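You operate a simulated robot arm through the tools that you are given. There is no shell and no other tool. Be economical: measure what you need, move in short steps, check, and stop when the job is done.

You are at the controls of a simulated two-armed robot. One attempt, no reset.

## Task
Lift the ring roller, lower it, set the spring by the yellow card.
Fine: first ease the WALL spring knob to below mark 1; lift with the black lift lever, to its end; last, turn that knob to the card's mark.

It is judged by the outcome, as a careful person would: the job done as asked, and still so three seconds after it is handed in. It fails if anything else is knocked over, pushed out of place, dropped, spilled or broken.

## Robot
Two 7-joint arms with two-finger parallel grippers on one trunk, on a base that drives. Base frame: it is fixed to the floor where the robot stands at the start and does not move with it; the origin is under the middle of the robot, x ahead of it, y to its left, z up. Units: m, degrees, N and s.
The left shoulder is at the start at [0.07, 0.163, 1.32], the right one opposite. With the tool pointing down near the work surface each hand reaches from about 0.24 to 0.84 m from the robot's upright axis, wherever it stands, measured 20 degrees to its own side. Places, roughly: aisle spring knob [1.9, 0.6, 1.2]; black lift lever [1.1, 0.5, 1.2]; black lock knob [0.7, 0.1, 1.4]; black rocker switch [0, 0.9, 1.6]; blue sliding holder [0.2, 0.7, 1]; grey kv knob [0, 0.8, 1.6]; wall spring knob [0.6, 0, 1.1]; white sliding holder [0, 1.1, 1]; wing knob of the blue holder [0.2, 0.7, 1]; wing knob of the white holder [-0.1, 1, 1]. Payload 3.43 kg a hand.
The TCP of each hand is the grasp point between the finger pads, 0.034 m short of the fingertips. In the tool frame z runs along the fingers and y along their closing line. Largest opening 0.128 m; finger width 0.024, thickness 0.012; the body of the gripper, 0.048 by 0.13 m, starts 0.096 m behind the TCP.
Orientation is told as [roll, pitch, yaw] about the base's x, y, z axes, in that order, counted from this pose: with the fingers straight down and closing along the base's y, the tool's x points along the base's -x, its y along +y and its z along -z.

## Interface
- The arms move only by the tool play_rows. It takes "left_deltas", "right_deltas" or both (then of equal length, played together; a hand with none holds still); each is a list of rows, each an object of numbers (a shift or turn left out is 0, a gripper value left out holds the last): "dx", "dy", "dz": the shift along the base's x, y, z in m; "rx", "ry", "rz": the turn, a rotation vector about the base's x, y, z in degrees; "gripper": the gripper command, from -1 (fully open) to 1 (shut), values between in proportion. In form: [{"dx": .., "dy": .., "dz": .., "rx": .., "ry": .., "rz": .., "gripper": ..}, ...]. A call has 1 to 12 rows; each row is the pose to reach, as a shift and turn from the pose commanded when the call began. A row lasts 0.2 s, in which the tool goes at most 0.05 m and 8.6 degrees; a call with a longer step from one row to the next is refused whole, and so is a gripper value outside its range. Where a pose cannot be reached the arm comes as near as it can. A force on the tool above 40 N (or 10 N above the force at the start of the call, whichever is more), or a blocked arm, ends the call early, and 0.2 s more pass. The fingers move at their own pace (about 0.153 m/s each) and stop on an object; they squeeze with about 39 N. The grip force told is the motor's: it shows also when the fingers shut on nothing. Time passes only in rows, and 0.2 s behind the last, so rows that repeat a pose let the fingers close. It gives the time, the measured TCP pose, the force on the tool (base axes), the opening and the grip force at its end, in the units of the frame above (readings bear some noise), with the torque about the TCP (base axes, N m) and any sound that the robot's microphone picked up.
- Cameras (640 x 400 px; columns grow to the right, rows downward): "scene" is now at [0.1335, 0.0339, 1.5488]; the picture's right is [0.37, -0.93, 0.00], its down [-0.53, -0.21, -0.82] and it looks along [0.76, 0.31, -0.57] (base axes); focal length 214 px, centre (320, 200). "left" rides on the left gripper at [0.076, 0.011, -0.16] in its tool frame; the picture's right is [-0.15, 0.99, 0.00], its down [-0.88, -0.13, -0.46] and it looks along [-0.45, -0.07, 0.89] (tool axes); focal length 234 px, centre (320, 200). "right" rides on the right gripper at [0.076, -0.011, -0.16] in its tool frame; the picture's right is [0.15, 0.99, 0.00], its down [-0.88, 0.13, -0.46] and it looks along [-0.45, 0.07, 0.89] (tool axes); focal length 234 px, centre (320, 200). There is no depth. A picture from a camera that has moved, and an enlarged one, comes with that camera's place and axes in the base frame and with its lens.
- get_image(camera): a new picture of that camera. No time passes.
- raise_lower(by): slides the trunk up (or, below 0, down) by that many m; the arms and the scene camera ride with it, the base frame stays. It gives what a move gives, with no picture.
- base_move(legs): drives the robot by 1 to 6 legs, each [ahead, left, turn to the left] in m, m and degrees, along the robot's own axes; the way and the turn of a leg run together, so that a leg with both is an arc; at most 1.5 m and 180 degrees a leg. The arms and the cameras ride along, it lands a little off, and it stops where it bumps. It gives what a move gives.
- pan_tilt(pan, tilt): turns the head with the scene camera to pan (to the left, within 86 degrees either way) and tilt (down, from -29 to 69), counted from straight ahead of the robot. It gives what a move gives.
- inspect(camera, box): a new picture of the part [left, top, right, bottom] of that camera's present view, enlarged. No time passes.
- sign_off(): hands the job in; it is judged then, once.

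Go step by step. Nothing tells you exact positions but the pictures and the camera data: compare them with the known pose of the tool, close in by small moves and look again before you grip or let go. The budget is 120 turns and 108 pictures, counting those below and the enlarged ones. Unless the task says otherwise, let go and move clear before handing in, and close with one line.

The tools are called after "Emit:" by a JSON object that holds its "op" and its "data". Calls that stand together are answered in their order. play_rows: Moves the arms, as the interface text tells. Its arguments: {"type":"object","properties":{"left_deltas":{"type":"array"},"right_deltas":{"type":"array"}},"required":[]} The other tools are called the same way: raise_lower (by) slides the trunk up or down; base_move (legs) drives the base; pan_tilt (pan, tilt) turns the head that bears the scene camera; get_image (camera) takes a picture; inspect (camera, box) takes an enlarged picture of a part of a camera's view; sign_off () hands the job in.

At the start:

```text
clock: 0.0
left_tcp_pos: [0.5246, 0.297, 1.4813]
left_tool_rot: [-0.1, 0.1, 0.1]
left_ft_force: [0.6, 0.7, 0.0]
left_ft_torque: [-0.03, -0.03, 0.0]
left_grip_width: 0.1281
left_grip_force: 0.1
right_tcp_pos: [0.3323, -0.1437, 1.4744]
right_tool_rot: [0.1, 0.0, -0.2]
right_ft_force: [-0.3, 0.4, 0.7]
right_ft_torque: [0.0, 0.0, 0.03]
right_grip_width: 0.1281
right_grip_force: 0.0
trunk travel left (down, up): [-0.8, 0.14]
robot x, y, heading: [-0.0002, 0.0004, -0.0]
head pan, tilt: [21.9, 34.6]
```

scene: 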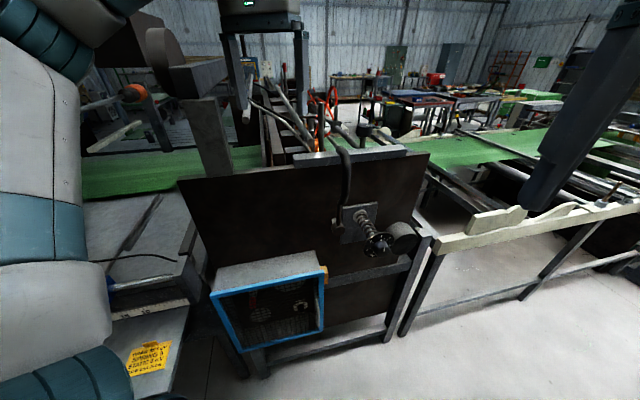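
right: 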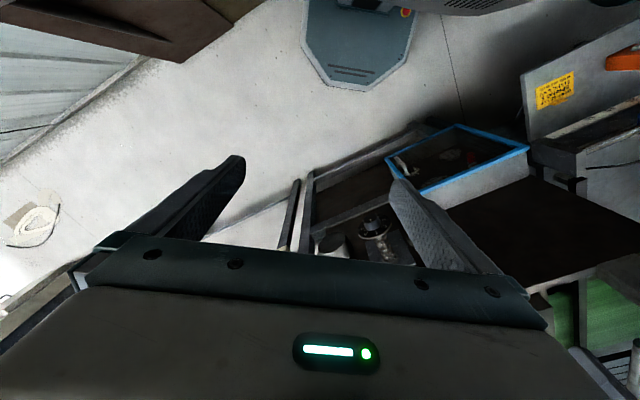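
left: 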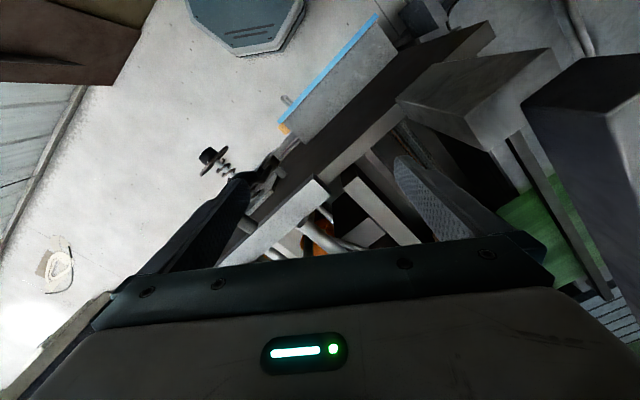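

I see a machine with a side panel, a spring knob on it facing me, and a yellow card at lower left. I'll enlarge the card and the knob first.

Emit:
{"op": "inspect", "data": {"camera": "scene", "box": [110, 330, 190, 380]}}

Emit:
{"op": "inspect", "data": {"camera": "scene", "box": [310, 130, 470, 270]}}

Emit:
{"op": "inspect", "data": {"camera": "right", "box": [520, 60, 600, 120]}}

Emit:
{"op": "inspect", "data": {"camera": "scene", "box": [220, 60, 420, 190]}}

```text
8.00 times, centred on (150, 355) of scene
camera zoom: at [0.1335, 0.0339, 1.5488], right [0.37, -0.93, 0.0], down [-0.53, -0.21, -0.82], along [0.76, 0.31, -0.57], focal length 1716 px, centre (1680, -1040)
```

zoom: 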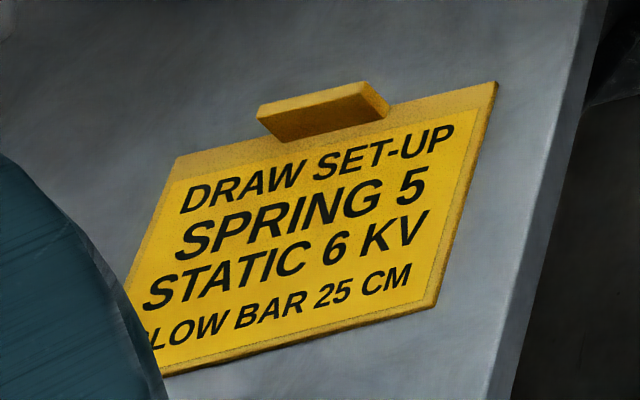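

```text
2.86 times, centred on (390, 200) of scene
camera zoom: at [0.1335, 0.0339, 1.5488], right [0.37, -0.93, 0.0], down [-0.53, -0.21, -0.82], along [0.76, 0.31, -0.57], focal length 613 px, centre (120, 200)
```

zoom: 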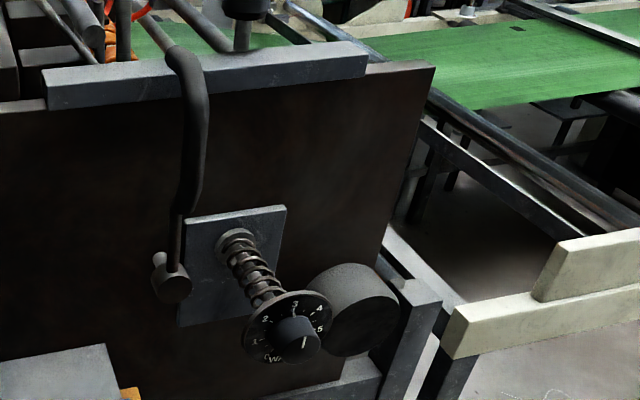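

```text
6.67 times, centred on (560, 90) of right
camera zoom: at [0.255, -0.1559, 1.6343], right [-0.14, 0.99, 0.0], down [0.88, 0.13, 0.46], along [0.45, 0.07, -0.89], focal length 1561 px, centre (-1280, 933)
```

zoom: 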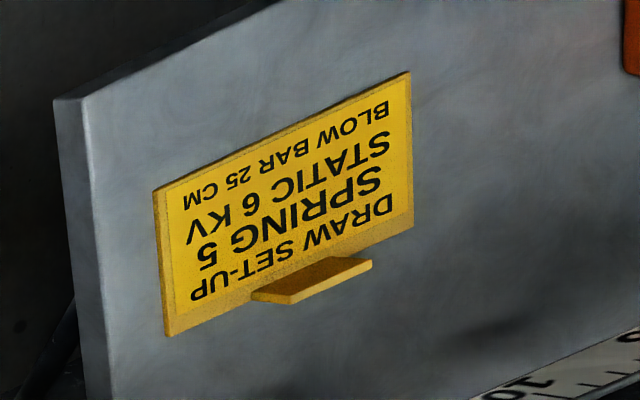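

```text
3.08 times, centred on (320, 125) of scene
camera zoom: at [0.1335, 0.0339, 1.5488], right [0.37, -0.93, 0.0], down [-0.53, -0.21, -0.82], along [0.76, 0.31, -0.57], focal length 660 px, centre (320, 431)
```

zoom: 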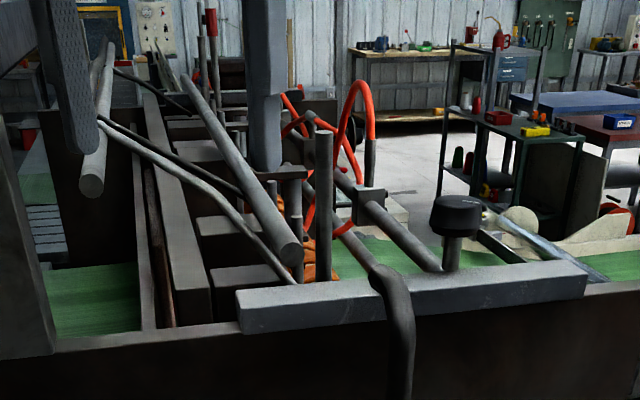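

The card says spring 5. I now look for the lift lever more closely and read the dial.

Emit:
{"op": "inspect", "data": {"camera": "scene", "box": [260, 80, 380, 155]}}

Emit:
{"op": "inspect", "data": {"camera": "scene", "box": [350, 215, 430, 265]}}

Emit:
{"op": "get_image", "data": {"camera": "left"}}

Emit:
{"op": "inspect", "data": {"camera": "left", "box": [180, 120, 440, 270]}}

```text
5.33 times, centred on (320, 118) of scene
camera zoom: at [0.1335, 0.0339, 1.5488], right [0.37, -0.93, 0.0], down [-0.53, -0.21, -0.82], along [0.76, 0.31, -0.57], focal length 1144 px, centre (320, 640)
```

zoom: 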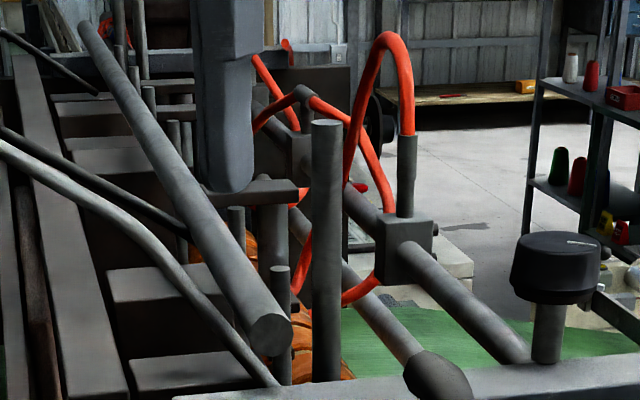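

```text
8.00 times, centred on (390, 240) of scene
camera zoom: at [0.1335, 0.0339, 1.5488], right [0.37, -0.93, 0.0], down [-0.53, -0.21, -0.82], along [0.76, 0.31, -0.57], focal length 1716 px, centre (-240, -120)
```

zoom: 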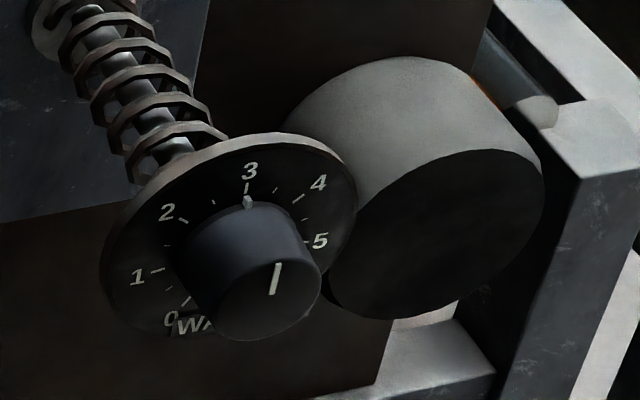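

```text
98 pictures are left
camera left: at [0.4479, 0.3081, 1.6399], right [0.14, 0.99, 0.0], down [0.88, -0.13, 0.46], along [0.45, -0.07, -0.89], focal length 234 px, centre (320, 200)
```

left: 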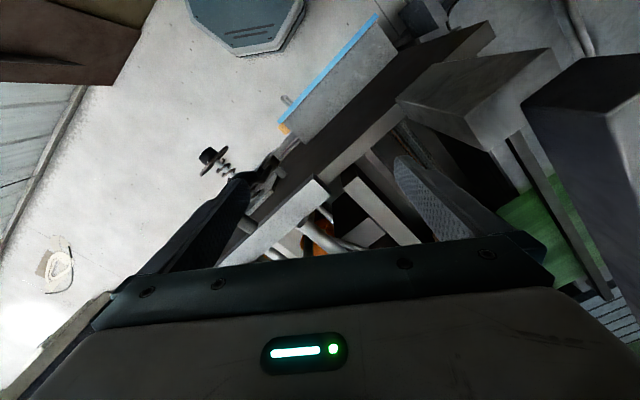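

```text
2.46 times, centred on (310, 195) of left
camera zoom: at [0.4479, 0.3081, 1.6399], right [0.14, 0.99, 0.0], down [0.88, -0.13, 0.46], along [0.45, -0.07, -0.89], focal length 576 px, centre (345, 212)
```

zoom: 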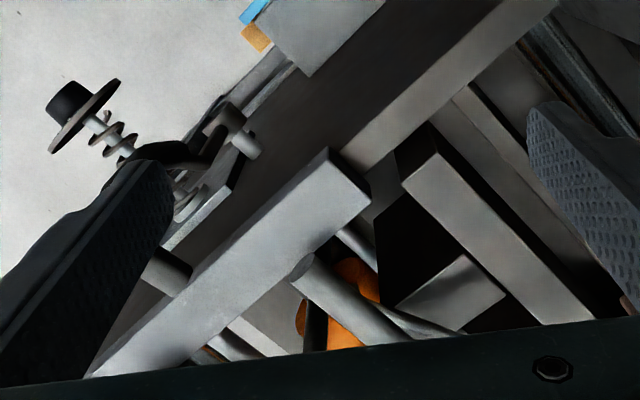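

The wall dial stands at about 3. The left gripper blocks the view of the lever area, so I'll lift it back and up, raise the trunk and look again.

Emit:
{"op": "raise_lower", "data": {"by": 0.13}}

Emit:
{"op": "play_rows", "data": {"left_deltas": [{"dz": 0.04, "dx": -0.02}, {"dz": 0.08, "dx": -0.04}, {"dz": 0.12, "dx": -0.06}, {"dz": 0.15, "dx": -0.09}, {"dz": 0.18, "dx": -0.12}, {"dz": 0.2, "dx": -0.15}]}}

Emit:
{"op": "get_image", "data": {"camera": "scene"}}

```text
clock: 1.6
left_tcp_pos: [0.5241, 0.2955, 1.6103]
left_tool_rot: [-0.2, 0.0, 0.1]
left_ft_force: [-1.0, -0.6, 0.6]
left_ft_torque: [-0.02, -0.01, -0.05]
left_grip_width: 0.1281
left_grip_force: 0.1
right_tcp_pos: [0.3328, -0.1445, 1.6046]
right_tool_rot: [0.1, 0.0, 0.0]
right_ft_force: [-1.3, 1.0, -0.1]
right_ft_torque: [-0.02, -0.04, 0.02]
right_grip_width: 0.128
right_grip_force: 0.1
trunk travel left (down, up): [-0.93, 0.01]
robot x, y, heading: [0.0028, 0.0029, 0.0]
head pan, tilt: [21.9, 34.6]
```

```text
clock: 3.0
left_tcp_pos: [0.432, 0.2977, 1.7607]
left_tool_rot: [-0.2, -0.1, 0.2]
left_ft_force: [0.2, 0.6, -0.2]
left_ft_torque: [-0.01, 0.02, 0.0]
left_grip_width: 0.1279
left_grip_force: 0.1
left hand out of reach, approached as far as the arm can: row 5, 6
right_tcp_pos: [0.334, -0.1432, 1.605]
right_tool_rot: [0.1, 0.0, -0.1]
right_ft_force: [-0.1, 0.0, 0.0]
right_ft_torque: [-0.03, 0.03, 0.02]
right_grip_width: 0.1281
right_grip_force: 0.0
trunk travel left (down, up): [-0.93, 0.01]
robot x, y, heading: [0.0003, 0.0034, 0.0]
head pan, tilt: [21.9, 34.6]
```

```text
96 pictures are left
camera scene: at [0.1358, 0.0349, 1.6785], right [0.37, -0.93, 0.0], down [-0.53, -0.21, -0.82], along [0.76, 0.31, -0.57], focal length 214 px, centre (320, 200)
```

scene: 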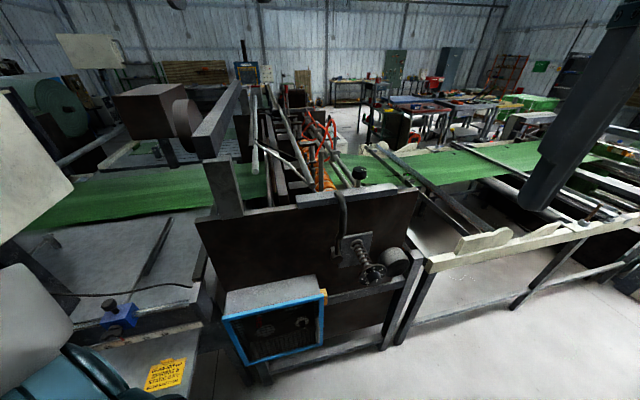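

Emit:
{"op": "inspect", "data": {"camera": "scene", "box": [240, 75, 400, 200]}}

Emit:
{"op": "inspect", "data": {"camera": "scene", "box": [280, 100, 350, 150]}}

```text
3.20 times, centred on (320, 138) of scene
camera zoom: at [0.1358, 0.0349, 1.6785], right [0.37, -0.93, 0.0], down [-0.53, -0.21, -0.82], along [0.76, 0.31, -0.57], focal length 686 px, centre (320, 400)
```

zoom: 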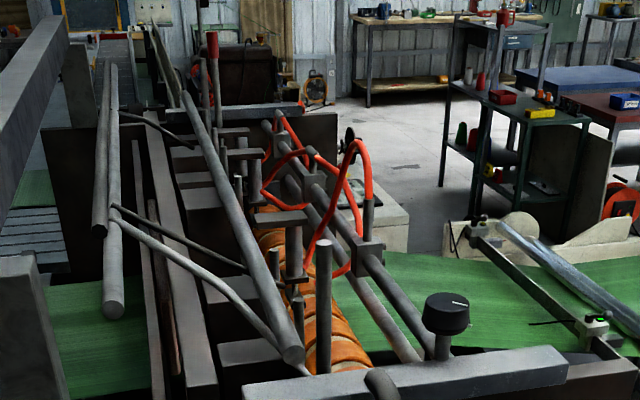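

```text
8.00 times, centred on (315, 125) of scene
camera zoom: at [0.1358, 0.0349, 1.6785], right [0.37, -0.93, 0.0], down [-0.53, -0.21, -0.82], along [0.76, 0.31, -0.57], focal length 1716 px, centre (360, 800)
```

zoom: 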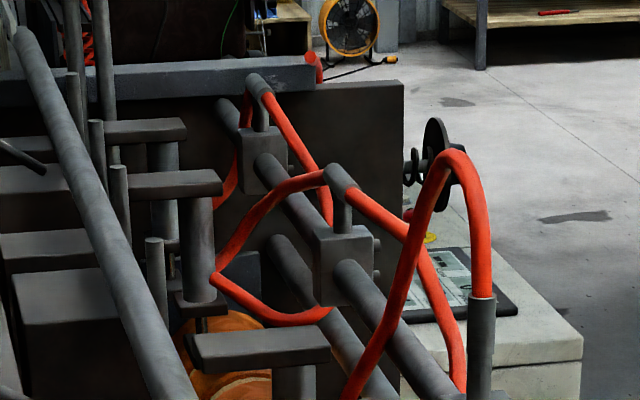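

The orange ring roller is inside the frame; I can't tell the lift lever yet. I look with the raised left hand camera.

Emit:
{"op": "get_image", "data": {"camera": "left"}}

Emit:
{"op": "inspect", "data": {"camera": "scene", "box": [285, 140, 345, 190]}}

```text
93 pictures are left
camera left: at [0.3566, 0.3088, 1.9199], right [0.14, 0.99, 0.0], down [0.88, -0.13, 0.46], along [0.45, -0.07, -0.89], focal length 234 px, centre (320, 200)
```

left: 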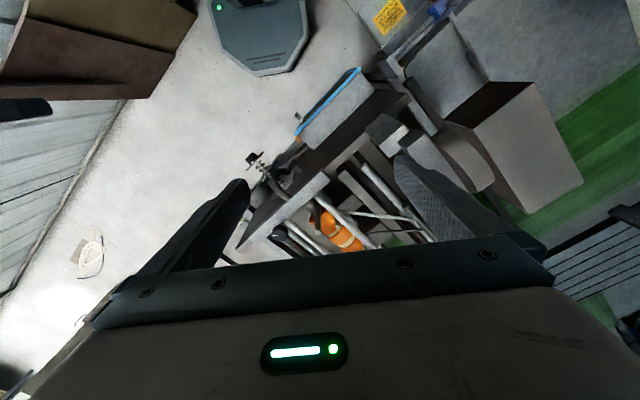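

```text
8.00 times, centred on (315, 165) of scene
camera zoom: at [0.1358, 0.0349, 1.6785], right [0.37, -0.93, 0.0], down [-0.53, -0.21, -0.82], along [0.76, 0.31, -0.57], focal length 1716 px, centre (360, 480)
```

zoom: 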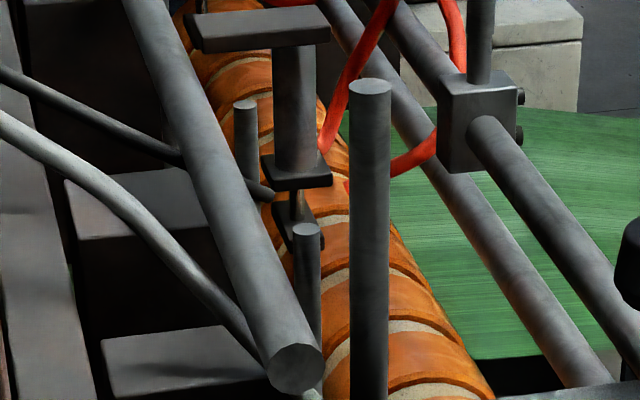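

Emit:
{"op": "inspect", "data": {"camera": "scene", "box": [310, 170, 420, 290]}}

Emit:
{"op": "inspect", "data": {"camera": "left", "box": [220, 130, 440, 260]}}

Emit:
{"op": "get_image", "data": {"camera": "right"}}

```text
3.33 times, centred on (365, 230) of scene
camera zoom: at [0.1358, 0.0349, 1.6785], right [0.37, -0.93, 0.0], down [-0.53, -0.21, -0.82], along [0.76, 0.31, -0.57], focal length 715 px, centre (170, 100)
```

zoom: 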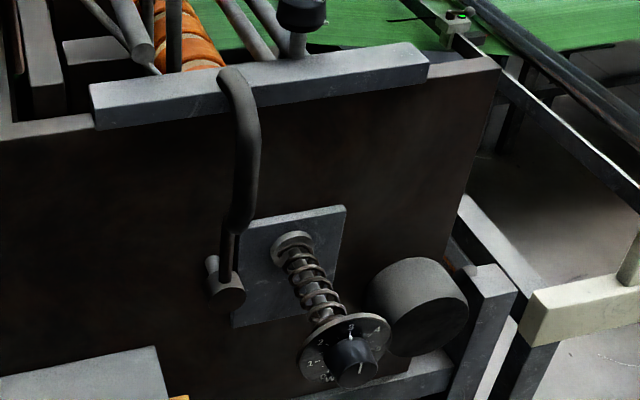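

```text
2.91 times, centred on (330, 195) of left
camera zoom: at [0.3566, 0.3088, 1.9199], right [0.14, 0.99, 0.0], down [0.88, -0.13, 0.46], along [0.45, -0.07, -0.89], focal length 681 px, centre (291, 214)
```

zoom: 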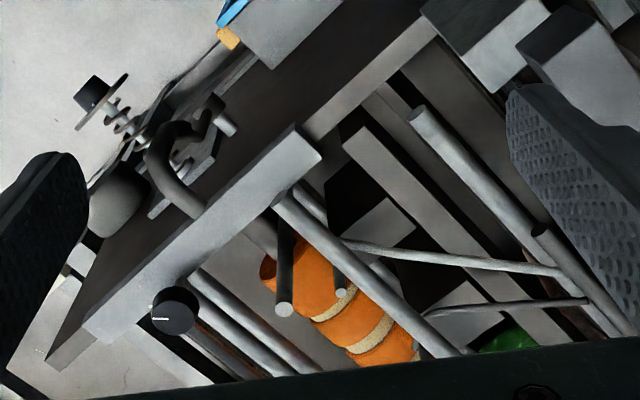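

```text
89 pictures are left
camera right: at [0.2575, -0.1549, 1.764], right [-0.14, 0.99, 0.0], down [0.88, 0.13, 0.46], along [0.45, 0.07, -0.89], focal length 234 px, centre (320, 200)
```

right: 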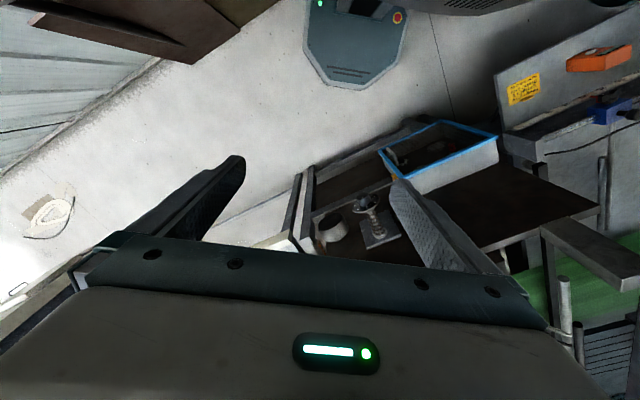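

The lever is now clear: a black hooked grip on the wall-side panel, pivoting on a hub just left of the spring knob. I'll turn the robot to face the panel squarely.

Emit:
{"op": "base_move", "data": {"legs": [[-0.03, -0.22, 0], [0, 0, 31]]}}

Emit:
{"op": "pan_tilt", "data": {"pan": 0, "tilt": 40}}

Emit:
{"op": "get_image", "data": {"camera": "scene"}}

```text
clock: 4.1
left_tcp_pos: [0.4295, 0.241, 1.7607]
left_tool_rot: [-0.5, -0.3, -1.2]
left_ft_force: [-0.2, 1.6, -0.3]
left_ft_torque: [-0.13, -0.03, 0.02]
left_grip_width: 0.1281
left_grip_force: 0.0
right_tcp_pos: [0.3224, -0.199, 1.6053]
right_tool_rot: [-0.4, -0.2, -1.4]
right_ft_force: [-0.2, 1.0, 0.1]
right_ft_torque: [-0.11, -0.05, 0.0]
right_grip_width: 0.1281
right_grip_force: 0.1
trunk travel left (down, up): [-0.93, 0.01]
robot x, y, heading: [0.0018, -0.0595, -1.2]
head pan, tilt: [21.9, 34.6]
stopped in leg 1: the robot was blocked; the commanded pose is now the measured one
```

```text
clock: 5.0
left_tcp_pos: [0.4336, 0.2205, 1.7626]
left_tool_rot: [0.0, -0.1, -1.4]
left_ft_force: [-0.2, -0.5, -0.6]
left_ft_torque: [0.03, -0.01, 0.0]
left_grip_width: 0.128
left_grip_force: 0.0
right_tcp_pos: [0.3245, -0.2164, 1.6043]
right_tool_rot: [0.3, -0.1, -1.5]
right_ft_force: [-0.1, -0.3, -0.5]
right_ft_torque: [0.07, -0.03, -0.03]
right_grip_width: 0.1278
right_grip_force: 0.0
trunk travel left (down, up): [-0.93, 0.01]
robot x, y, heading: [-0.0041, -0.0559, -1.4]
head pan, tilt: [0.0, 40.0]
```

```text
88 pictures are left
camera scene: at [0.1332, -0.0662, 1.6708], right [-0.02, -1.0, 0.0], down [-0.64, 0.02, -0.77], along [0.77, -0.02, -0.64], focal length 214 px, centre (320, 200)
```

scene: 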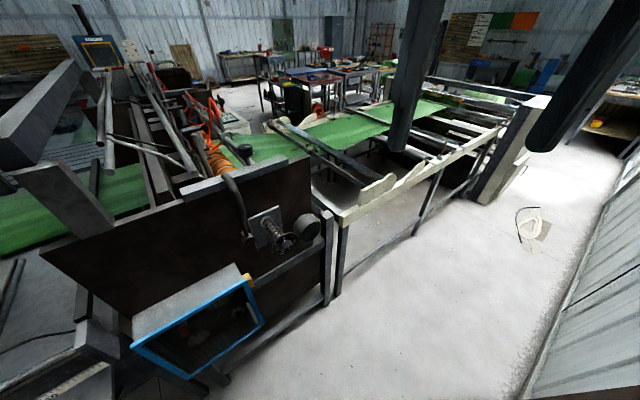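

The base bumped after 6 cm to the right; I look right and down to see what stands there.

Emit:
{"op": "pan_tilt", "data": {"pan": -80, "tilt": 50}}

Emit:
{"op": "get_image", "data": {"camera": "scene"}}

```text
clock: 6.5
left_tcp_pos: [0.436, 0.2249, 1.7611]
left_tool_rot: [-0.2, -0.2, -1.2]
left_ft_force: [0.4, 0.7, 0.0]
left_ft_torque: [-0.01, -0.01, -0.01]
left_grip_width: 0.128
left_grip_force: 0.3
right_tcp_pos: [0.3262, -0.2136, 1.6036]
right_tool_rot: [0.0, -0.1, -1.5]
right_ft_force: [0.3, -1.2, 0.5]
right_ft_torque: [0.01, 0.0, -0.03]
right_grip_width: 0.1279
right_grip_force: 0.0
trunk travel left (down, up): [-0.93, 0.01]
robot x, y, heading: [-0.0031, -0.0616, -1.8]
head pan, tilt: [-80.0, 50.0]
```

```text
87 pictures are left
camera scene: at [0.0614, -0.1372, 1.6564], right [-0.99, -0.15, 0.0], down [-0.11, 0.76, -0.64], along [0.1, -0.64, -0.77], focal length 214 px, centre (320, 200)
```

scene: 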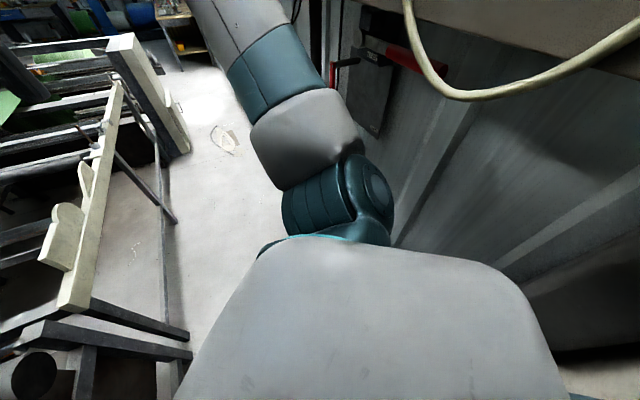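

Something (a wall-mounted box with cable) stands close on the right. I move back left a little and take a parallax picture.

Emit:
{"op": "base_move", "data": {"legs": [[0, 0.1, 2]]}}

Emit:
{"op": "get_image", "data": {"camera": "scene"}}

Emit:
{"op": "get_image", "data": {"camera": "right"}}

```text
clock: 7.6
left_tcp_pos: [0.4266, 0.3235, 1.7634]
left_tool_rot: [0.4, -0.1, 0.5]
left_ft_force: [0.8, -1.1, -0.5]
left_ft_torque: [0.13, 0.03, -0.02]
left_grip_width: 0.1279
left_grip_force: 0.0
right_tcp_pos: [0.3311, -0.1156, 1.6029]
right_tool_rot: [0.6, 0.0, 0.3]
right_ft_force: [0.5, -1.5, 0.2]
right_ft_torque: [0.12, 0.04, -0.02]
right_grip_width: 0.128
right_grip_force: 0.1
trunk travel left (down, up): [-0.93, 0.01]
robot x, y, heading: [0.0018, 0.0363, 0.9]
head pan, tilt: [-80.0, 50.0]
```

```text
86 pictures are left
camera scene: at [0.0646, -0.0486, 1.6558], right [-0.98, -0.18, 0.0], down [-0.14, 0.76, -0.64], along [0.12, -0.63, -0.77], focal length 214 px, centre (320, 200)
```

scene: 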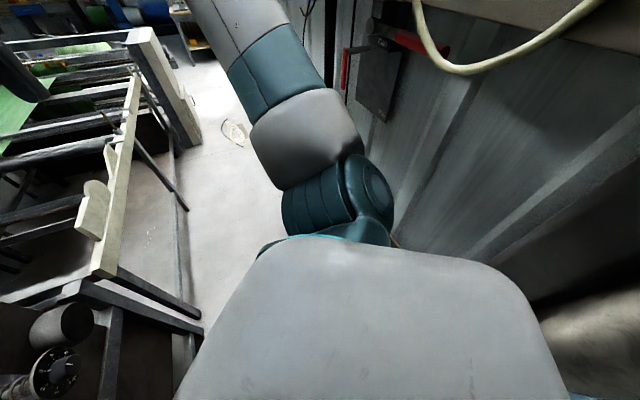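

```text
85 pictures are left
camera right: at [0.2553, -0.129, 1.763], right [-0.15, 0.99, 0.01], down [0.88, 0.13, 0.46], along [0.45, 0.08, -0.89], focal length 234 px, centre (320, 200)
```

right: 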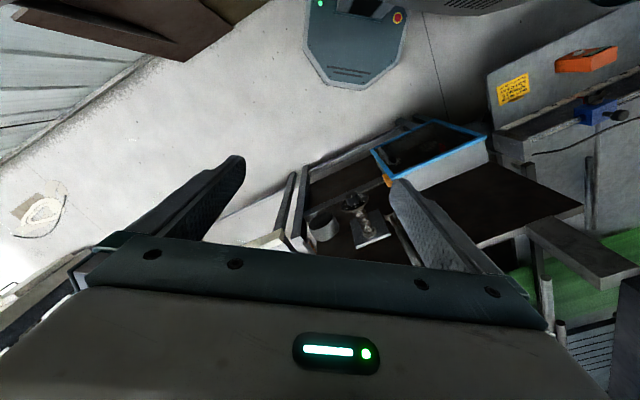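

The wall runs parallel to the panel right behind me, so I can only slide along it. I shift 11 cm left-back along the wall, tuck the left hand, and lower the trunk.

Emit:
{"op": "play_rows", "data": {"left_deltas": [{"dy": -0.03, "dx": -0.03}, {"dy": -0.06, "dx": -0.06}, {"dy": -0.09, "dx": -0.08}, {"dy": -0.09, "dx": -0.08}]}}

Emit:
{"op": "base_move", "data": {"legs": [[-0.055, 0.095, -1]]}}

Emit:
{"op": "raise_lower", "data": {"by": -0.15}}

Emit:
{"op": "pan_tilt", "data": {"pan": 5, "tilt": 40}}

Emit:
{"op": "get_image", "data": {"camera": "scene"}}

```text
clock: 8.6
left_tcp_pos: [0.3457, 0.2538, 1.7605]
left_tool_rot: [-0.3, -0.2, 0.7]
left_ft_force: [-0.7, 0.3, -0.5]
left_ft_torque: [-0.07, 0.0, 0.02]
left_grip_width: 0.1281
left_grip_force: 0.0
left hand out of reach, approached as far as the arm can: row 1, 2
right_tcp_pos: [0.3324, -0.0981, 1.6047]
right_tool_rot: [-0.2, 0.0, 0.4]
right_ft_force: [-0.8, 0.1, -0.3]
right_ft_torque: [-0.03, -0.01, -0.02]
right_grip_width: 0.128
right_grip_force: 0.0
trunk travel left (down, up): [-0.93, 0.01]
robot x, y, heading: [0.0003, 0.0405, 0.6]
head pan, tilt: [-80.0, 50.0]
```

```text
clock: 9.8
left_tcp_pos: [0.3005, 0.3228, 1.7613]
left_tool_rot: [0.3, 0.1, -0.6]
left_ft_force: [0.3, -0.8, 0.3]
left_ft_torque: [0.08, 0.03, -0.01]
left_grip_width: 0.128
left_grip_force: 0.0
right_tcp_pos: [0.2793, -0.0268, 1.6022]
right_tool_rot: [0.6, 0.2, -0.9]
right_ft_force: [-0.4, -0.5, -0.6]
right_ft_torque: [0.09, 0.05, 0.01]
right_grip_width: 0.128
right_grip_force: 0.1
trunk travel left (down, up): [-0.93, 0.01]
robot x, y, heading: [-0.054, 0.1285, -0.6]
head pan, tilt: [-80.0, 50.0]
```

```text
clock: 11.6
left_tcp_pos: [0.295, 0.3345, 1.6104]
left_tool_rot: [0.0, -0.1, -0.6]
left_ft_force: [-0.5, -0.6, 0.6]
left_ft_torque: [0.01, -0.01, 0.04]
left_grip_width: 0.1281
left_grip_force: 0.0
right_tcp_pos: [0.2751, -0.0175, 1.454]
right_tool_rot: [0.3, 0.0, -0.7]
right_ft_force: [-0.8, 1.1, 0.1]
right_ft_torque: [-0.01, -0.02, -0.02]
right_grip_width: 0.1281
right_grip_force: 0.0
trunk travel left (down, up): [-0.78, 0.16]
robot x, y, heading: [-0.0555, 0.1343, -0.3]
head pan, tilt: [-80.0, 50.0]
```

```text
clock: 13.2
left_tcp_pos: [0.2954, 0.3332, 1.6112]
left_tool_rot: [0.0, -0.1, -0.6]
left_ft_force: [-0.9, 0.2, 0.3]
left_ft_torque: [-0.01, -0.02, 0.01]
left_grip_width: 0.1278
left_grip_force: 0.1
right_tcp_pos: [0.2756, -0.0163, 1.4547]
right_tool_rot: [0.3, -0.1, -0.8]
right_ft_force: [-0.3, 0.9, -0.2]
right_ft_torque: [0.02, 0.01, -0.03]
right_grip_width: 0.1279
right_grip_force: 0.2
trunk travel left (down, up): [-0.78, 0.16]
robot x, y, heading: [-0.0612, 0.1313, -0.7]
head pan, tilt: [5.0, 40.0]
```

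```text
84 pictures are left
camera scene: at [0.081, 0.1377, 1.5206], right [0.08, -1.0, 0.0], down [-0.64, -0.05, -0.77], along [0.76, 0.06, -0.64], focal length 214 px, centre (320, 200)
```

scene: 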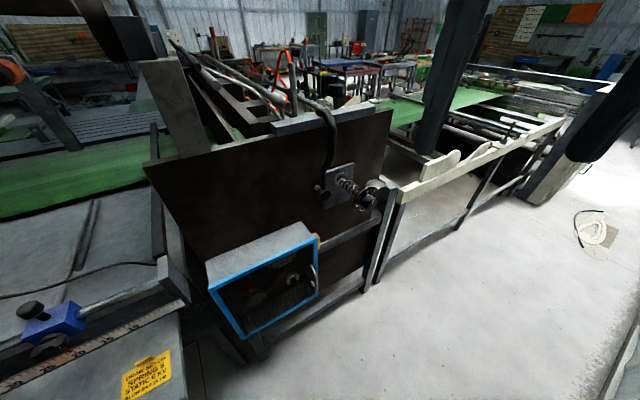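

Good position; I zoom on the knob and lever.

Emit:
{"op": "inspect", "data": {"camera": "scene", "box": [310, 150, 400, 220]}}

Emit:
{"op": "inspect", "data": {"camera": "scene", "box": [260, 90, 380, 165]}}

```text
5.71 times, centred on (355, 185) of scene
camera zoom: at [0.081, 0.1377, 1.5206], right [0.08, -1.0, 0.0], down [-0.64, -0.05, -0.77], along [0.76, 0.06, -0.64], focal length 1226 px, centre (120, 286)
```

zoom: 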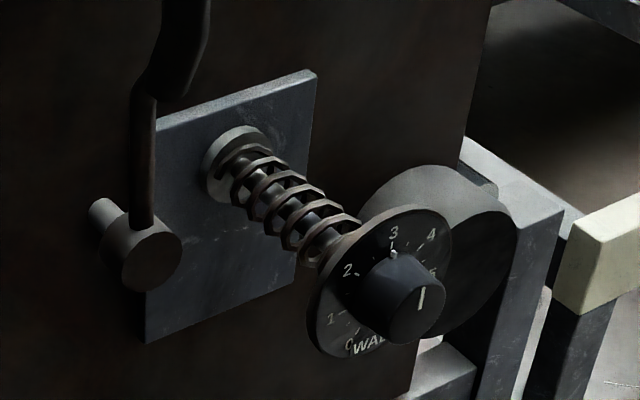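

```text
5.33 times, centred on (320, 128) of scene
camera zoom: at [0.081, 0.1377, 1.5206], right [0.08, -1.0, 0.0], down [-0.64, -0.05, -0.77], along [0.76, 0.06, -0.64], focal length 1144 px, centre (320, 587)
```

zoom: 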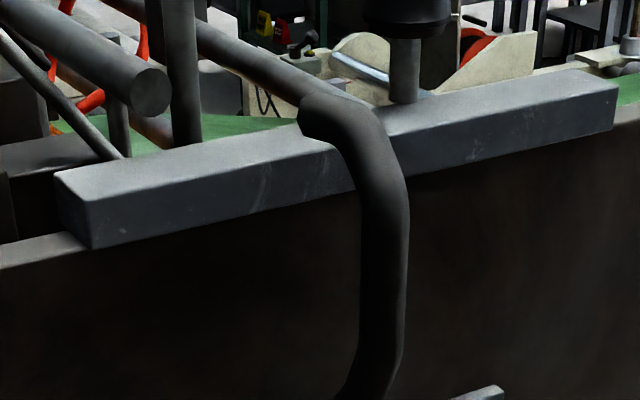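

Knob face centre triangulates to about (0.553, 0.023, 1.118), axis along (0.853, 0.522, 0). I bring the right hand in front of it, turning the fingers horizontal towards the panel.

Emit:
{"op": "play_rows", "data": {"right_deltas": [{"dx": 0.01, "dz": -0.0, "rx": 4.2, "ry": -6.9}, {"dx": 0.025, "dz": -0.01, "rx": 8.4, "ry": -13.8}, {"dx": 0.04, "dz": -0.03, "rx": 12.6, "ry": -20.7}, {"dx": 0.055, "dz": -0.05, "dy": -0.005, "rx": 16.8, "ry": -27.6}, {"dx": 0.07, "dz": -0.07, "dy": -0.01, "rx": 21, "ry": -34.5}, {"dx": 0.085, "dz": -0.1, "dy": -0.01, "rx": 25.2, "ry": -41.4}, {"dx": 0.1, "dz": -0.13, "dy": -0.02, "rx": 29.4, "ry": -48.3}, {"dx": 0.115, "dz": -0.16, "dy": -0.03, "rx": 33.6, "ry": -55.2}, {"dx": 0.13, "dz": -0.19, "dy": -0.04, "rx": 37.8, "ry": -62.1}, {"dx": 0.14, "dz": -0.22, "dy": -0.05, "rx": 42, "ry": -69}, {"dx": 0.15, "dz": -0.25, "dy": -0.05, "rx": 47, "ry": -76.8}]}}

Emit:
{"op": "get_image", "data": {"camera": "scene"}}

Emit:
{"op": "get_image", "data": {"camera": "right"}}

```text
refused: row 11 steps farther than a row can; nothing moved
```

```text
81 pictures are left
camera scene: at [0.081, 0.1377, 1.5206], right [0.08, -1.0, 0.0], down [-0.64, -0.05, -0.77], along [0.76, 0.06, -0.64], focal length 214 px, centre (320, 200)
```

scene: 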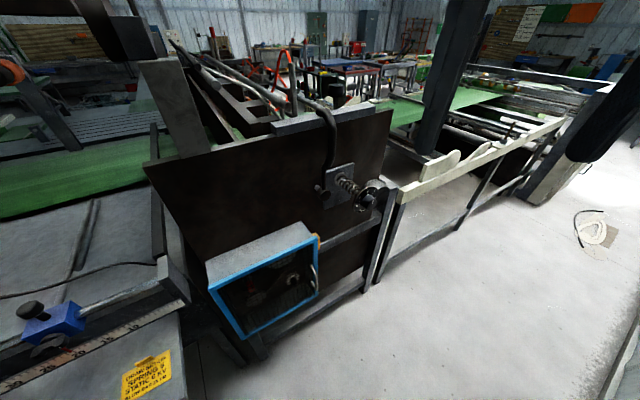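

```text
80 pictures are left
camera right: at [0.1983, -0.0283, 1.6144], right [-0.13, 0.99, 0.0], down [0.88, 0.12, 0.46], along [0.45, 0.06, -0.89], focal length 234 px, centre (320, 200)
```

right: 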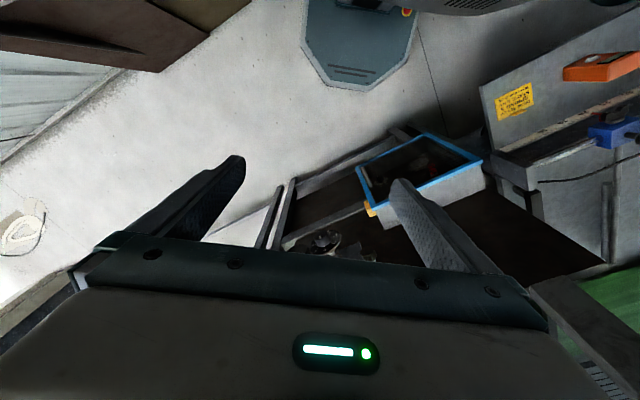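

The last step was too large; I resend with smaller turns (about 8.2° each).

Emit:
{"op": "play_rows", "data": {"right_deltas": [{"dx": 0.01, "rx": 4.25, "ry": -6.95}, {"dx": 0.025, "dz": -0.01, "rx": 8.5, "ry": -13.9}, {"dx": 0.04, "dz": -0.03, "rx": 12.75, "ry": -20.85}, {"dx": 0.055, "dz": -0.05, "dy": -0.005, "rx": 17, "ry": -27.8}, {"dx": 0.07, "dz": -0.07, "dy": -0.01, "rx": 21.25, "ry": -34.75}, {"dx": 0.085, "dz": -0.1, "dy": -0.01, "rx": 25.5, "ry": -41.7}, {"dx": 0.1, "dz": -0.13, "dy": -0.02, "rx": 29.75, "ry": -48.65}, {"dx": 0.115, "dz": -0.16, "dy": -0.03, "rx": 34, "ry": -55.6}, {"dx": 0.13, "dz": -0.19, "dy": -0.04, "rx": 38.25, "ry": -62.55}, {"dx": 0.14, "dz": -0.22, "dy": -0.05, "rx": 42.5, "ry": -69.5}, {"dx": 0.15, "dz": -0.25, "dy": -0.05, "rx": 46.9, "ry": -76.7}]}}

Emit:
{"op": "get_image", "data": {"camera": "scene"}}

Emit:
{"op": "get_image", "data": {"camera": "right"}}

```text
clock: 15.8
left_tcp_pos: [0.2937, 0.3321, 1.6119]
left_tool_rot: [0.0, -0.2, -0.6]
left_ft_force: [-1.3, -0.1, 0.3]
left_ft_torque: [-0.02, -0.04, 0.02]
left_grip_width: 0.1279
left_grip_force: 0.1
right_tcp_pos: [0.4919, -0.0889, 1.2455]
right_tool_rot: [104.9, -61.3, -71.2]
right_ft_force: [0.5, 0.4, -0.2]
right_ft_torque: [-0.02, -0.01, -0.01]
right_grip_width: 0.1281
right_grip_force: 0.1
right hand out of reach, approached as far as the arm can: row 6, 7, 8, 9, 10, 11
trunk travel left (down, up): [-0.78, 0.16]
robot x, y, heading: [-0.0568, 0.13, -0.5]
head pan, tilt: [5.0, 40.0]
stopped in row 11 (right hand): the arm was blocked; the commanded pose is now the measured one
```

```text
79 pictures are left
camera scene: at [0.0792, 0.1363, 1.521], right [0.08, -1.0, 0.0], down [-0.64, -0.05, -0.77], along [0.76, 0.06, -0.64], focal length 214 px, centre (320, 200)
```

scene: 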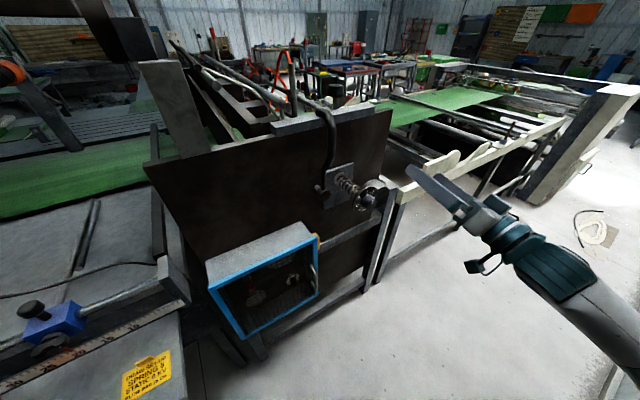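

```text
78 pictures are left
camera right: at [0.3514, -0.147, 1.1546], right [-0.53, 0.78, 0.33], down [-0.31, -0.55, 0.78], along [0.79, 0.31, 0.54], focal length 234 px, centre (320, 200)
```

right: 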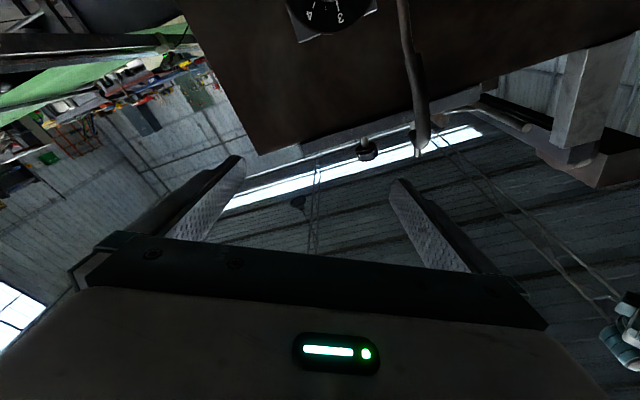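

The hand is nearly horizontal already, aimed at the panel; I move it down and left in line with the knob, levelling by 7°.

Emit:
{"op": "play_rows", "data": {"right_deltas": [{"dx": -0.009, "dy": 0.013, "dz": -0.03, "rx": -1, "ry": 1.5}, {"dx": -0.018, "dy": 0.026, "dz": -0.06, "rx": -2, "ry": 3}, {"dx": -0.027, "dy": 0.04, "dz": -0.09, "rx": -3, "ry": 4.5}, {"dx": -0.035, "dy": 0.053, "dz": -0.125, "rx": -3.65, "ry": 6}, {"dx": -0.035, "dy": 0.053, "dz": -0.125, "rx": -3.65, "ry": 6}]}}

Emit:
{"op": "get_image", "data": {"camera": "scene"}}

Emit:
{"op": "get_image", "data": {"camera": "right"}}

```text
clock: 17.0
left_tcp_pos: [0.2953, 0.3331, 1.6107]
left_tool_rot: [-0.1, -0.1, -0.6]
left_ft_force: [0.3, 0.0, 0.1]
left_ft_torque: [0.01, -0.01, 0.02]
left_grip_width: 0.1281
left_grip_force: 0.2
right_tcp_pos: [0.4614, -0.0353, 1.1188]
right_tool_rot: [89.9, -62.0, -57.9]
right_ft_force: [0.2, 0.7, -0.4]
right_ft_torque: [0.01, -0.02, -0.01]
right_grip_width: 0.128
right_grip_force: 0.1
right hand out of reach, approached as far as the arm can: row 1, 2, 3, 4, 5
trunk travel left (down, up): [-0.78, 0.16]
robot x, y, heading: [-0.0528, 0.1315, -0.6]
head pan, tilt: [5.0, 40.0]
```

```text
77 pictures are left
camera scene: at [0.081, 0.137, 1.5207], right [0.08, -1.0, 0.0], down [-0.64, -0.05, -0.77], along [0.76, 0.06, -0.64], focal length 214 px, centre (320, 200)
```

scene: 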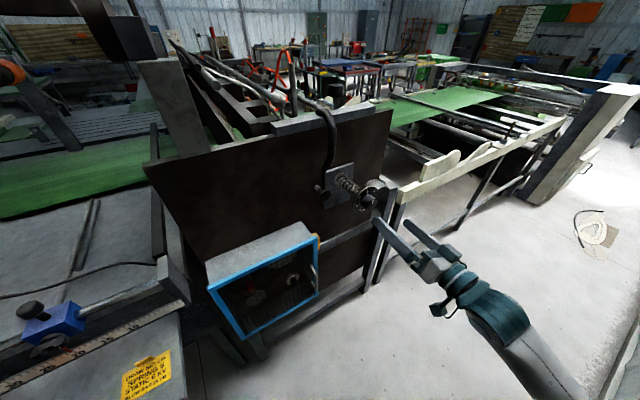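

```text
76 pictures are left
camera right: at [0.3123, -0.099, 1.0471], right [-0.5, 0.8, 0.33], down [-0.23, -0.49, 0.84], along [0.84, 0.34, 0.43], focal length 234 px, centre (320, 200)
```

right: 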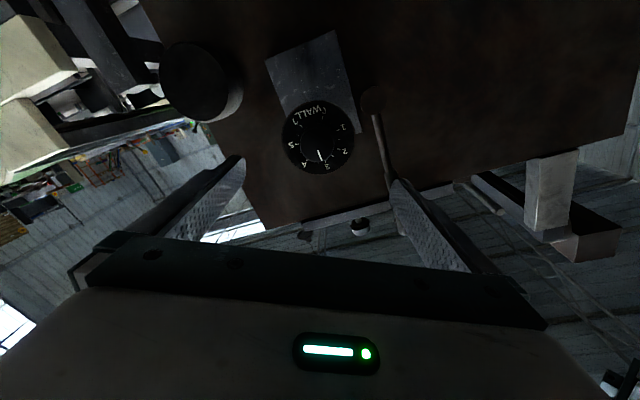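

The right hand camera sees the dial square on. I zoom in to read it.

Emit:
{"op": "inspect", "data": {"camera": "right", "box": [270, 85, 370, 185]}}

```text
4.00 times, centred on (320, 135) of right
camera zoom: at [0.3123, -0.099, 1.0471], right [-0.5, 0.8, 0.33], down [-0.23, -0.49, 0.84], along [0.84, 0.34, 0.43], focal length 937 px, centre (320, 460)
```

zoom: 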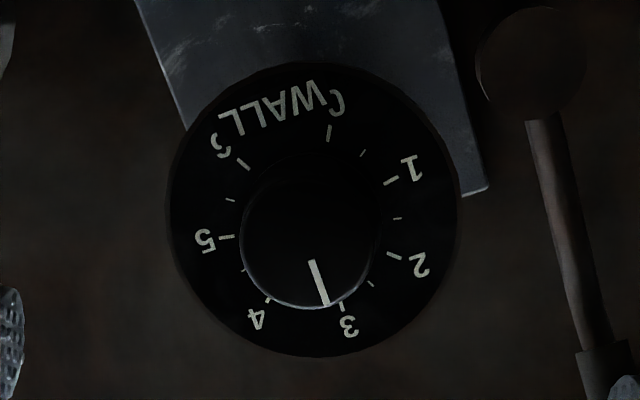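

Reading: dial 0–6 at about 49° per mark, pointer at 3; easing is counter-clockwise seen from the front (negative about the approach axis). I test how far the empty hand can roll that way.

Emit:
{"op": "play_rows", "data": {"right_deltas": [{"rx": -6.8, "ry": -4.2}, {"rx": -13.6, "ry": -8.4}, {"rx": -20.5, "ry": -12.5}, {"rx": -27.3, "ry": -16.7}, {"rx": -34.1, "ry": -20.9}, {"rx": -40.9, "ry": -25.1}, {"rx": -47.8, "ry": -29.2}, {"rx": -54.6, "ry": -33.4}, {"rx": -61.4, "ry": -37.6}, {"rx": -68.2, "ry": -41.8}]}}

Emit:
{"op": "get_image", "data": {"camera": "right"}}

```text
clock: 19.2
left_tcp_pos: [0.2953, 0.3337, 1.6117]
left_tool_rot: [0.0, -0.1, -0.5]
left_ft_force: [-0.9, 0.6, -0.1]
left_ft_torque: [-0.02, -0.01, -0.02]
left_grip_width: 0.1281
left_grip_force: 0.2
right_tcp_pos: [0.4951, -0.089, 1.217]
right_tool_rot: [-87.5, -43.8, 120.4]
right_ft_force: [0.8, -0.3, -0.5]
right_ft_torque: [-0.03, -0.01, 0.01]
right_grip_width: 0.1282
right_grip_force: 0.1
right hand out of reach, approached as far as the arm can: row 6, 7, 8, 9, 10
trunk travel left (down, up): [-0.78, 0.16]
robot x, y, heading: [-0.058, 0.1302, -0.9]
head pan, tilt: [5.0, 40.0]
```

```text
74 pictures are left
camera right: at [0.3923, -0.2285, 1.1782], right [-0.33, 0.48, -0.82], down [-0.76, 0.38, 0.53], along [0.56, 0.79, 0.24], focal length 234 px, centre (320, 200)
```

right: 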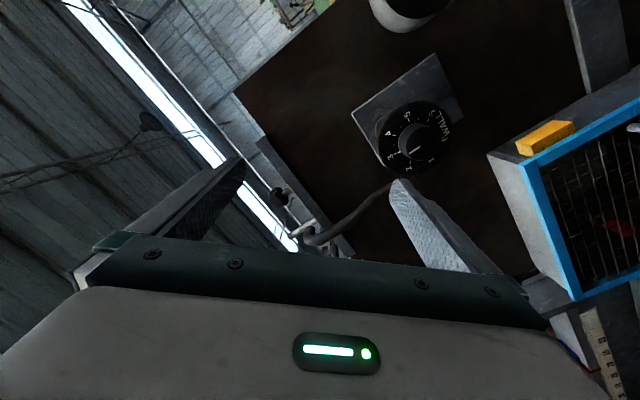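

Exact tracking ended after about −45° of roll. I roll back and test the positive side.

Emit:
{"op": "play_rows", "data": {"right_deltas": [{"rx": 7.2, "ry": 4.4}, {"rx": 14.3, "ry": 8.8}, {"rx": 21.5, "ry": 13.2}, {"rx": 28.7, "ry": 17.5}, {"rx": 35.9, "ry": 21.9}, {"rx": 43, "ry": 26.3}, {"rx": 50.2, "ry": 30.7}, {"rx": 57.4, "ry": 35.1}, {"rx": 64.5, "ry": 39.5}, {"rx": 71.7, "ry": 43.8}, {"rx": 78.9, "ry": 48.2}, {"rx": 86, "ry": 52.6}]}}

Emit:
{"op": "play_rows", "data": {"right_deltas": [{"rx": 6.8, "ry": 4.2}, {"rx": 13.6, "ry": 8.4}, {"rx": 20.5, "ry": 12.5}, {"rx": 27.3, "ry": 16.7}, {"rx": 34.1, "ry": 20.9}, {"rx": 40.9, "ry": 25.1}, {"rx": 47.8, "ry": 29.2}, {"rx": 54.6, "ry": 33.4}, {"rx": 61.4, "ry": 37.6}, {"rx": 68.2, "ry": 41.8}]}}

Emit:
{"op": "get_image", "data": {"camera": "scene"}}

```text
clock: 21.8
left_tcp_pos: [0.2954, 0.3344, 1.6105]
left_tool_rot: [0.1, -0.1, -0.7]
left_ft_force: [-0.5, 0.9, 0.4]
left_ft_torque: [-0.02, 0.0, -0.03]
left_grip_width: 0.128
left_grip_force: 0.1
right_tcp_pos: [0.4953, -0.0882, 1.2186]
right_tool_rot: [91.4, -35.3, -57.7]
right_ft_force: [0.5, 0.0, -0.8]
right_ft_torque: [-0.03, 0.01, -0.01]
right_grip_width: 0.1281
right_grip_force: 0.1
trunk travel left (down, up): [-0.78, 0.16]
robot x, y, heading: [-0.0557, 0.1296, -0.5]
head pan, tilt: [5.0, 40.0]
```

```text
clock: 24.0
left_tcp_pos: [0.294, 0.3338, 1.6104]
left_tool_rot: [0.0, -0.1, -0.6]
left_ft_force: [-0.7, 0.4, -0.4]
left_ft_torque: [0.01, 0.02, -0.01]
left_grip_width: 0.128
left_grip_force: 0.0
right_tcp_pos: [0.4969, -0.0883, 1.2177]
right_tool_rot: [92.5, 44.6, -57.5]
right_ft_force: [0.3, 0.5, 0.3]
right_ft_torque: [-0.01, 0.02, -0.03]
right_grip_width: 0.1276
right_grip_force: 0.2
trunk travel left (down, up): [-0.78, 0.16]
robot x, y, heading: [-0.0499, 0.1307, -0.5]
head pan, tilt: [5.0, 40.0]
```

```text
73 pictures are left
camera scene: at [0.081, 0.1375, 1.5206], right [0.08, -1.0, 0.0], down [-0.64, -0.05, -0.77], along [0.76, 0.06, -0.64], focal length 214 px, centre (320, 200)
```

scene: 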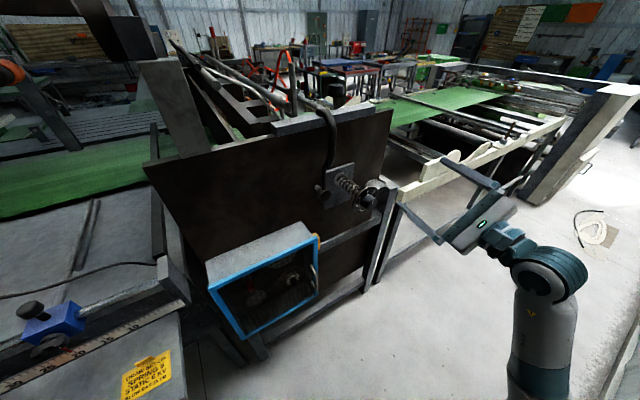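

With roll +96° the hand is comfortable. I move to the pre-grasp point in line with the knob at this roll.

Emit:
{"op": "play_rows", "data": {"right_deltas": [{"dx": -0.01, "dy": 0.013, "dz": -0.028}, {"dx": -0.02, "dy": 0.026, "dz": -0.055}, {"dx": -0.03, "dy": 0.039, "dz": -0.083}, {"dx": -0.04, "dy": 0.052, "dz": -0.11}, {"dx": -0.04, "dy": 0.052, "dz": -0.11}]}}

Emit:
{"op": "get_image", "data": {"camera": "right"}}

Emit:
{"op": "get_image", "data": {"camera": "scene"}}

```text
clock: 25.2
left_tcp_pos: [0.2956, 0.3327, 1.6104]
left_tool_rot: [0.0, -0.1, -0.6]
left_ft_force: [-0.4, 0.1, 0.1]
left_ft_torque: [0.02, 0.05, -0.02]
left_grip_width: 0.1284
left_grip_force: 0.0
right_tcp_pos: [0.4554, -0.0391, 1.106]
right_tool_rot: [92.4, 44.8, -57.7]
right_ft_force: [0.7, -0.7, -0.1]
right_ft_torque: [0.0, 0.02, -0.02]
right_grip_width: 0.1284
right_grip_force: 0.0
right hand out of reach, approached as far as the arm can: row 1, 2
trunk travel left (down, up): [-0.78, 0.16]
robot x, y, heading: [-0.0616, 0.128, -0.5]
head pan, tilt: [5.0, 40.0]
```

```text
72 pictures are left
camera right: at [0.2847, -0.0687, 1.148], right [0.28, -0.52, 0.81], down [-0.01, -0.84, -0.54], along [0.96, 0.14, -0.24], focal length 234 px, centre (320, 200)
```

right: 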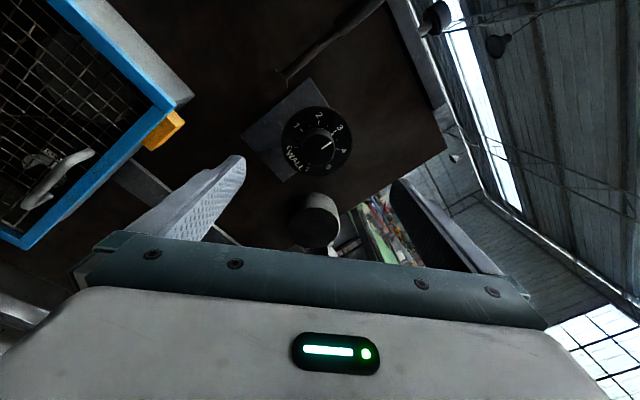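

```text
71 pictures are left
camera scene: at [0.0816, 0.1372, 1.5206], right [0.08, -1.0, 0.0], down [-0.64, -0.05, -0.77], along [0.76, 0.06, -0.64], focal length 214 px, centre (320, 200)
```

scene: 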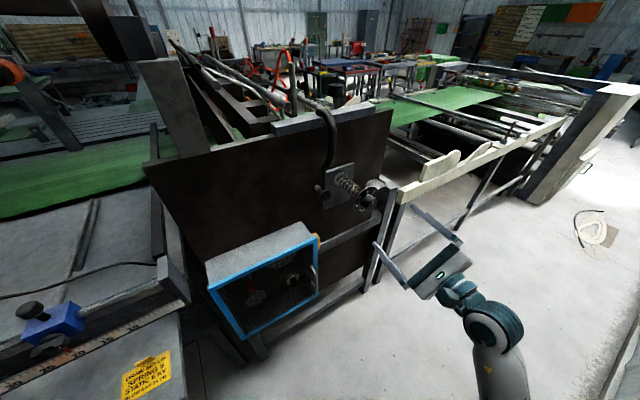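

Combining the two hand views, the knob axis is at v = −0.2685, z ≈ 1.113. I advance most of the way and check.

Emit:
{"op": "play_rows", "data": {"right_deltas": [{"dx": 0.02, "dy": 0.0135, "dz": 0.004}, {"dx": 0.04, "dy": 0.027, "dz": 0.007}, {"dx": 0.06, "dy": 0.039, "dz": 0.007}, {"dx": 0.06, "dy": 0.039, "dz": 0.007}]}}

Emit:
{"op": "get_image", "data": {"camera": "right"}}

Emit:
{"op": "inspect", "data": {"camera": "scene", "box": [320, 150, 460, 280]}}

```text
clock: 26.2
left_tcp_pos: [0.2952, 0.333, 1.6101]
left_tool_rot: [0.1, 0.0, -0.6]
left_ft_force: [-1.1, 0.1, 0.2]
left_ft_torque: [-0.01, 0.0, 0.0]
left_grip_width: 0.1278
left_grip_force: 0.0
right_tcp_pos: [0.5144, -0.0007, 1.1125]
right_tool_rot: [92.3, 44.6, -57.7]
right_ft_force: [0.2, 0.4, -0.9]
right_ft_torque: [0.01, -0.03, -0.03]
right_grip_width: 0.1282
right_grip_force: 0.1
trunk travel left (down, up): [-0.78, 0.16]
robot x, y, heading: [-0.0539, 0.1244, -0.6]
head pan, tilt: [5.0, 40.0]
```

```text
70 pictures are left
camera right: at [0.3439, -0.0297, 1.1539], right [0.28, -0.52, 0.81], down [-0.01, -0.84, -0.54], along [0.96, 0.14, -0.24], focal length 234 px, centre (320, 200)
```

right: 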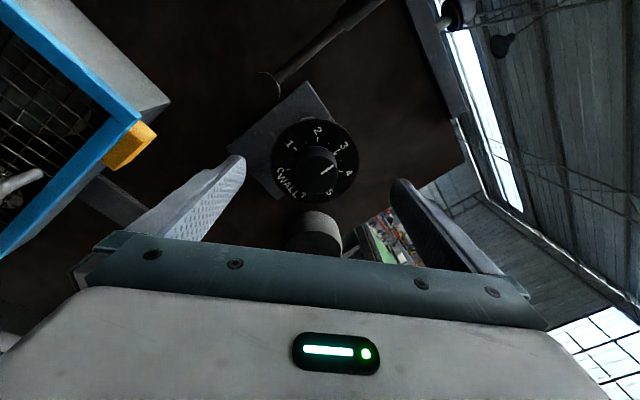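

```text
3.08 times, centred on (390, 215) of scene
camera zoom: at [0.0807, 0.1375, 1.5207], right [0.08, -1.0, 0.0], down [-0.64, -0.05, -0.77], along [0.76, 0.06, -0.64], focal length 660 px, centre (105, 154)
```

zoom: 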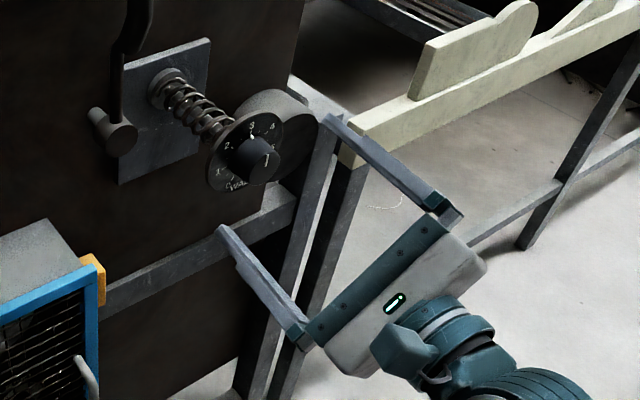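

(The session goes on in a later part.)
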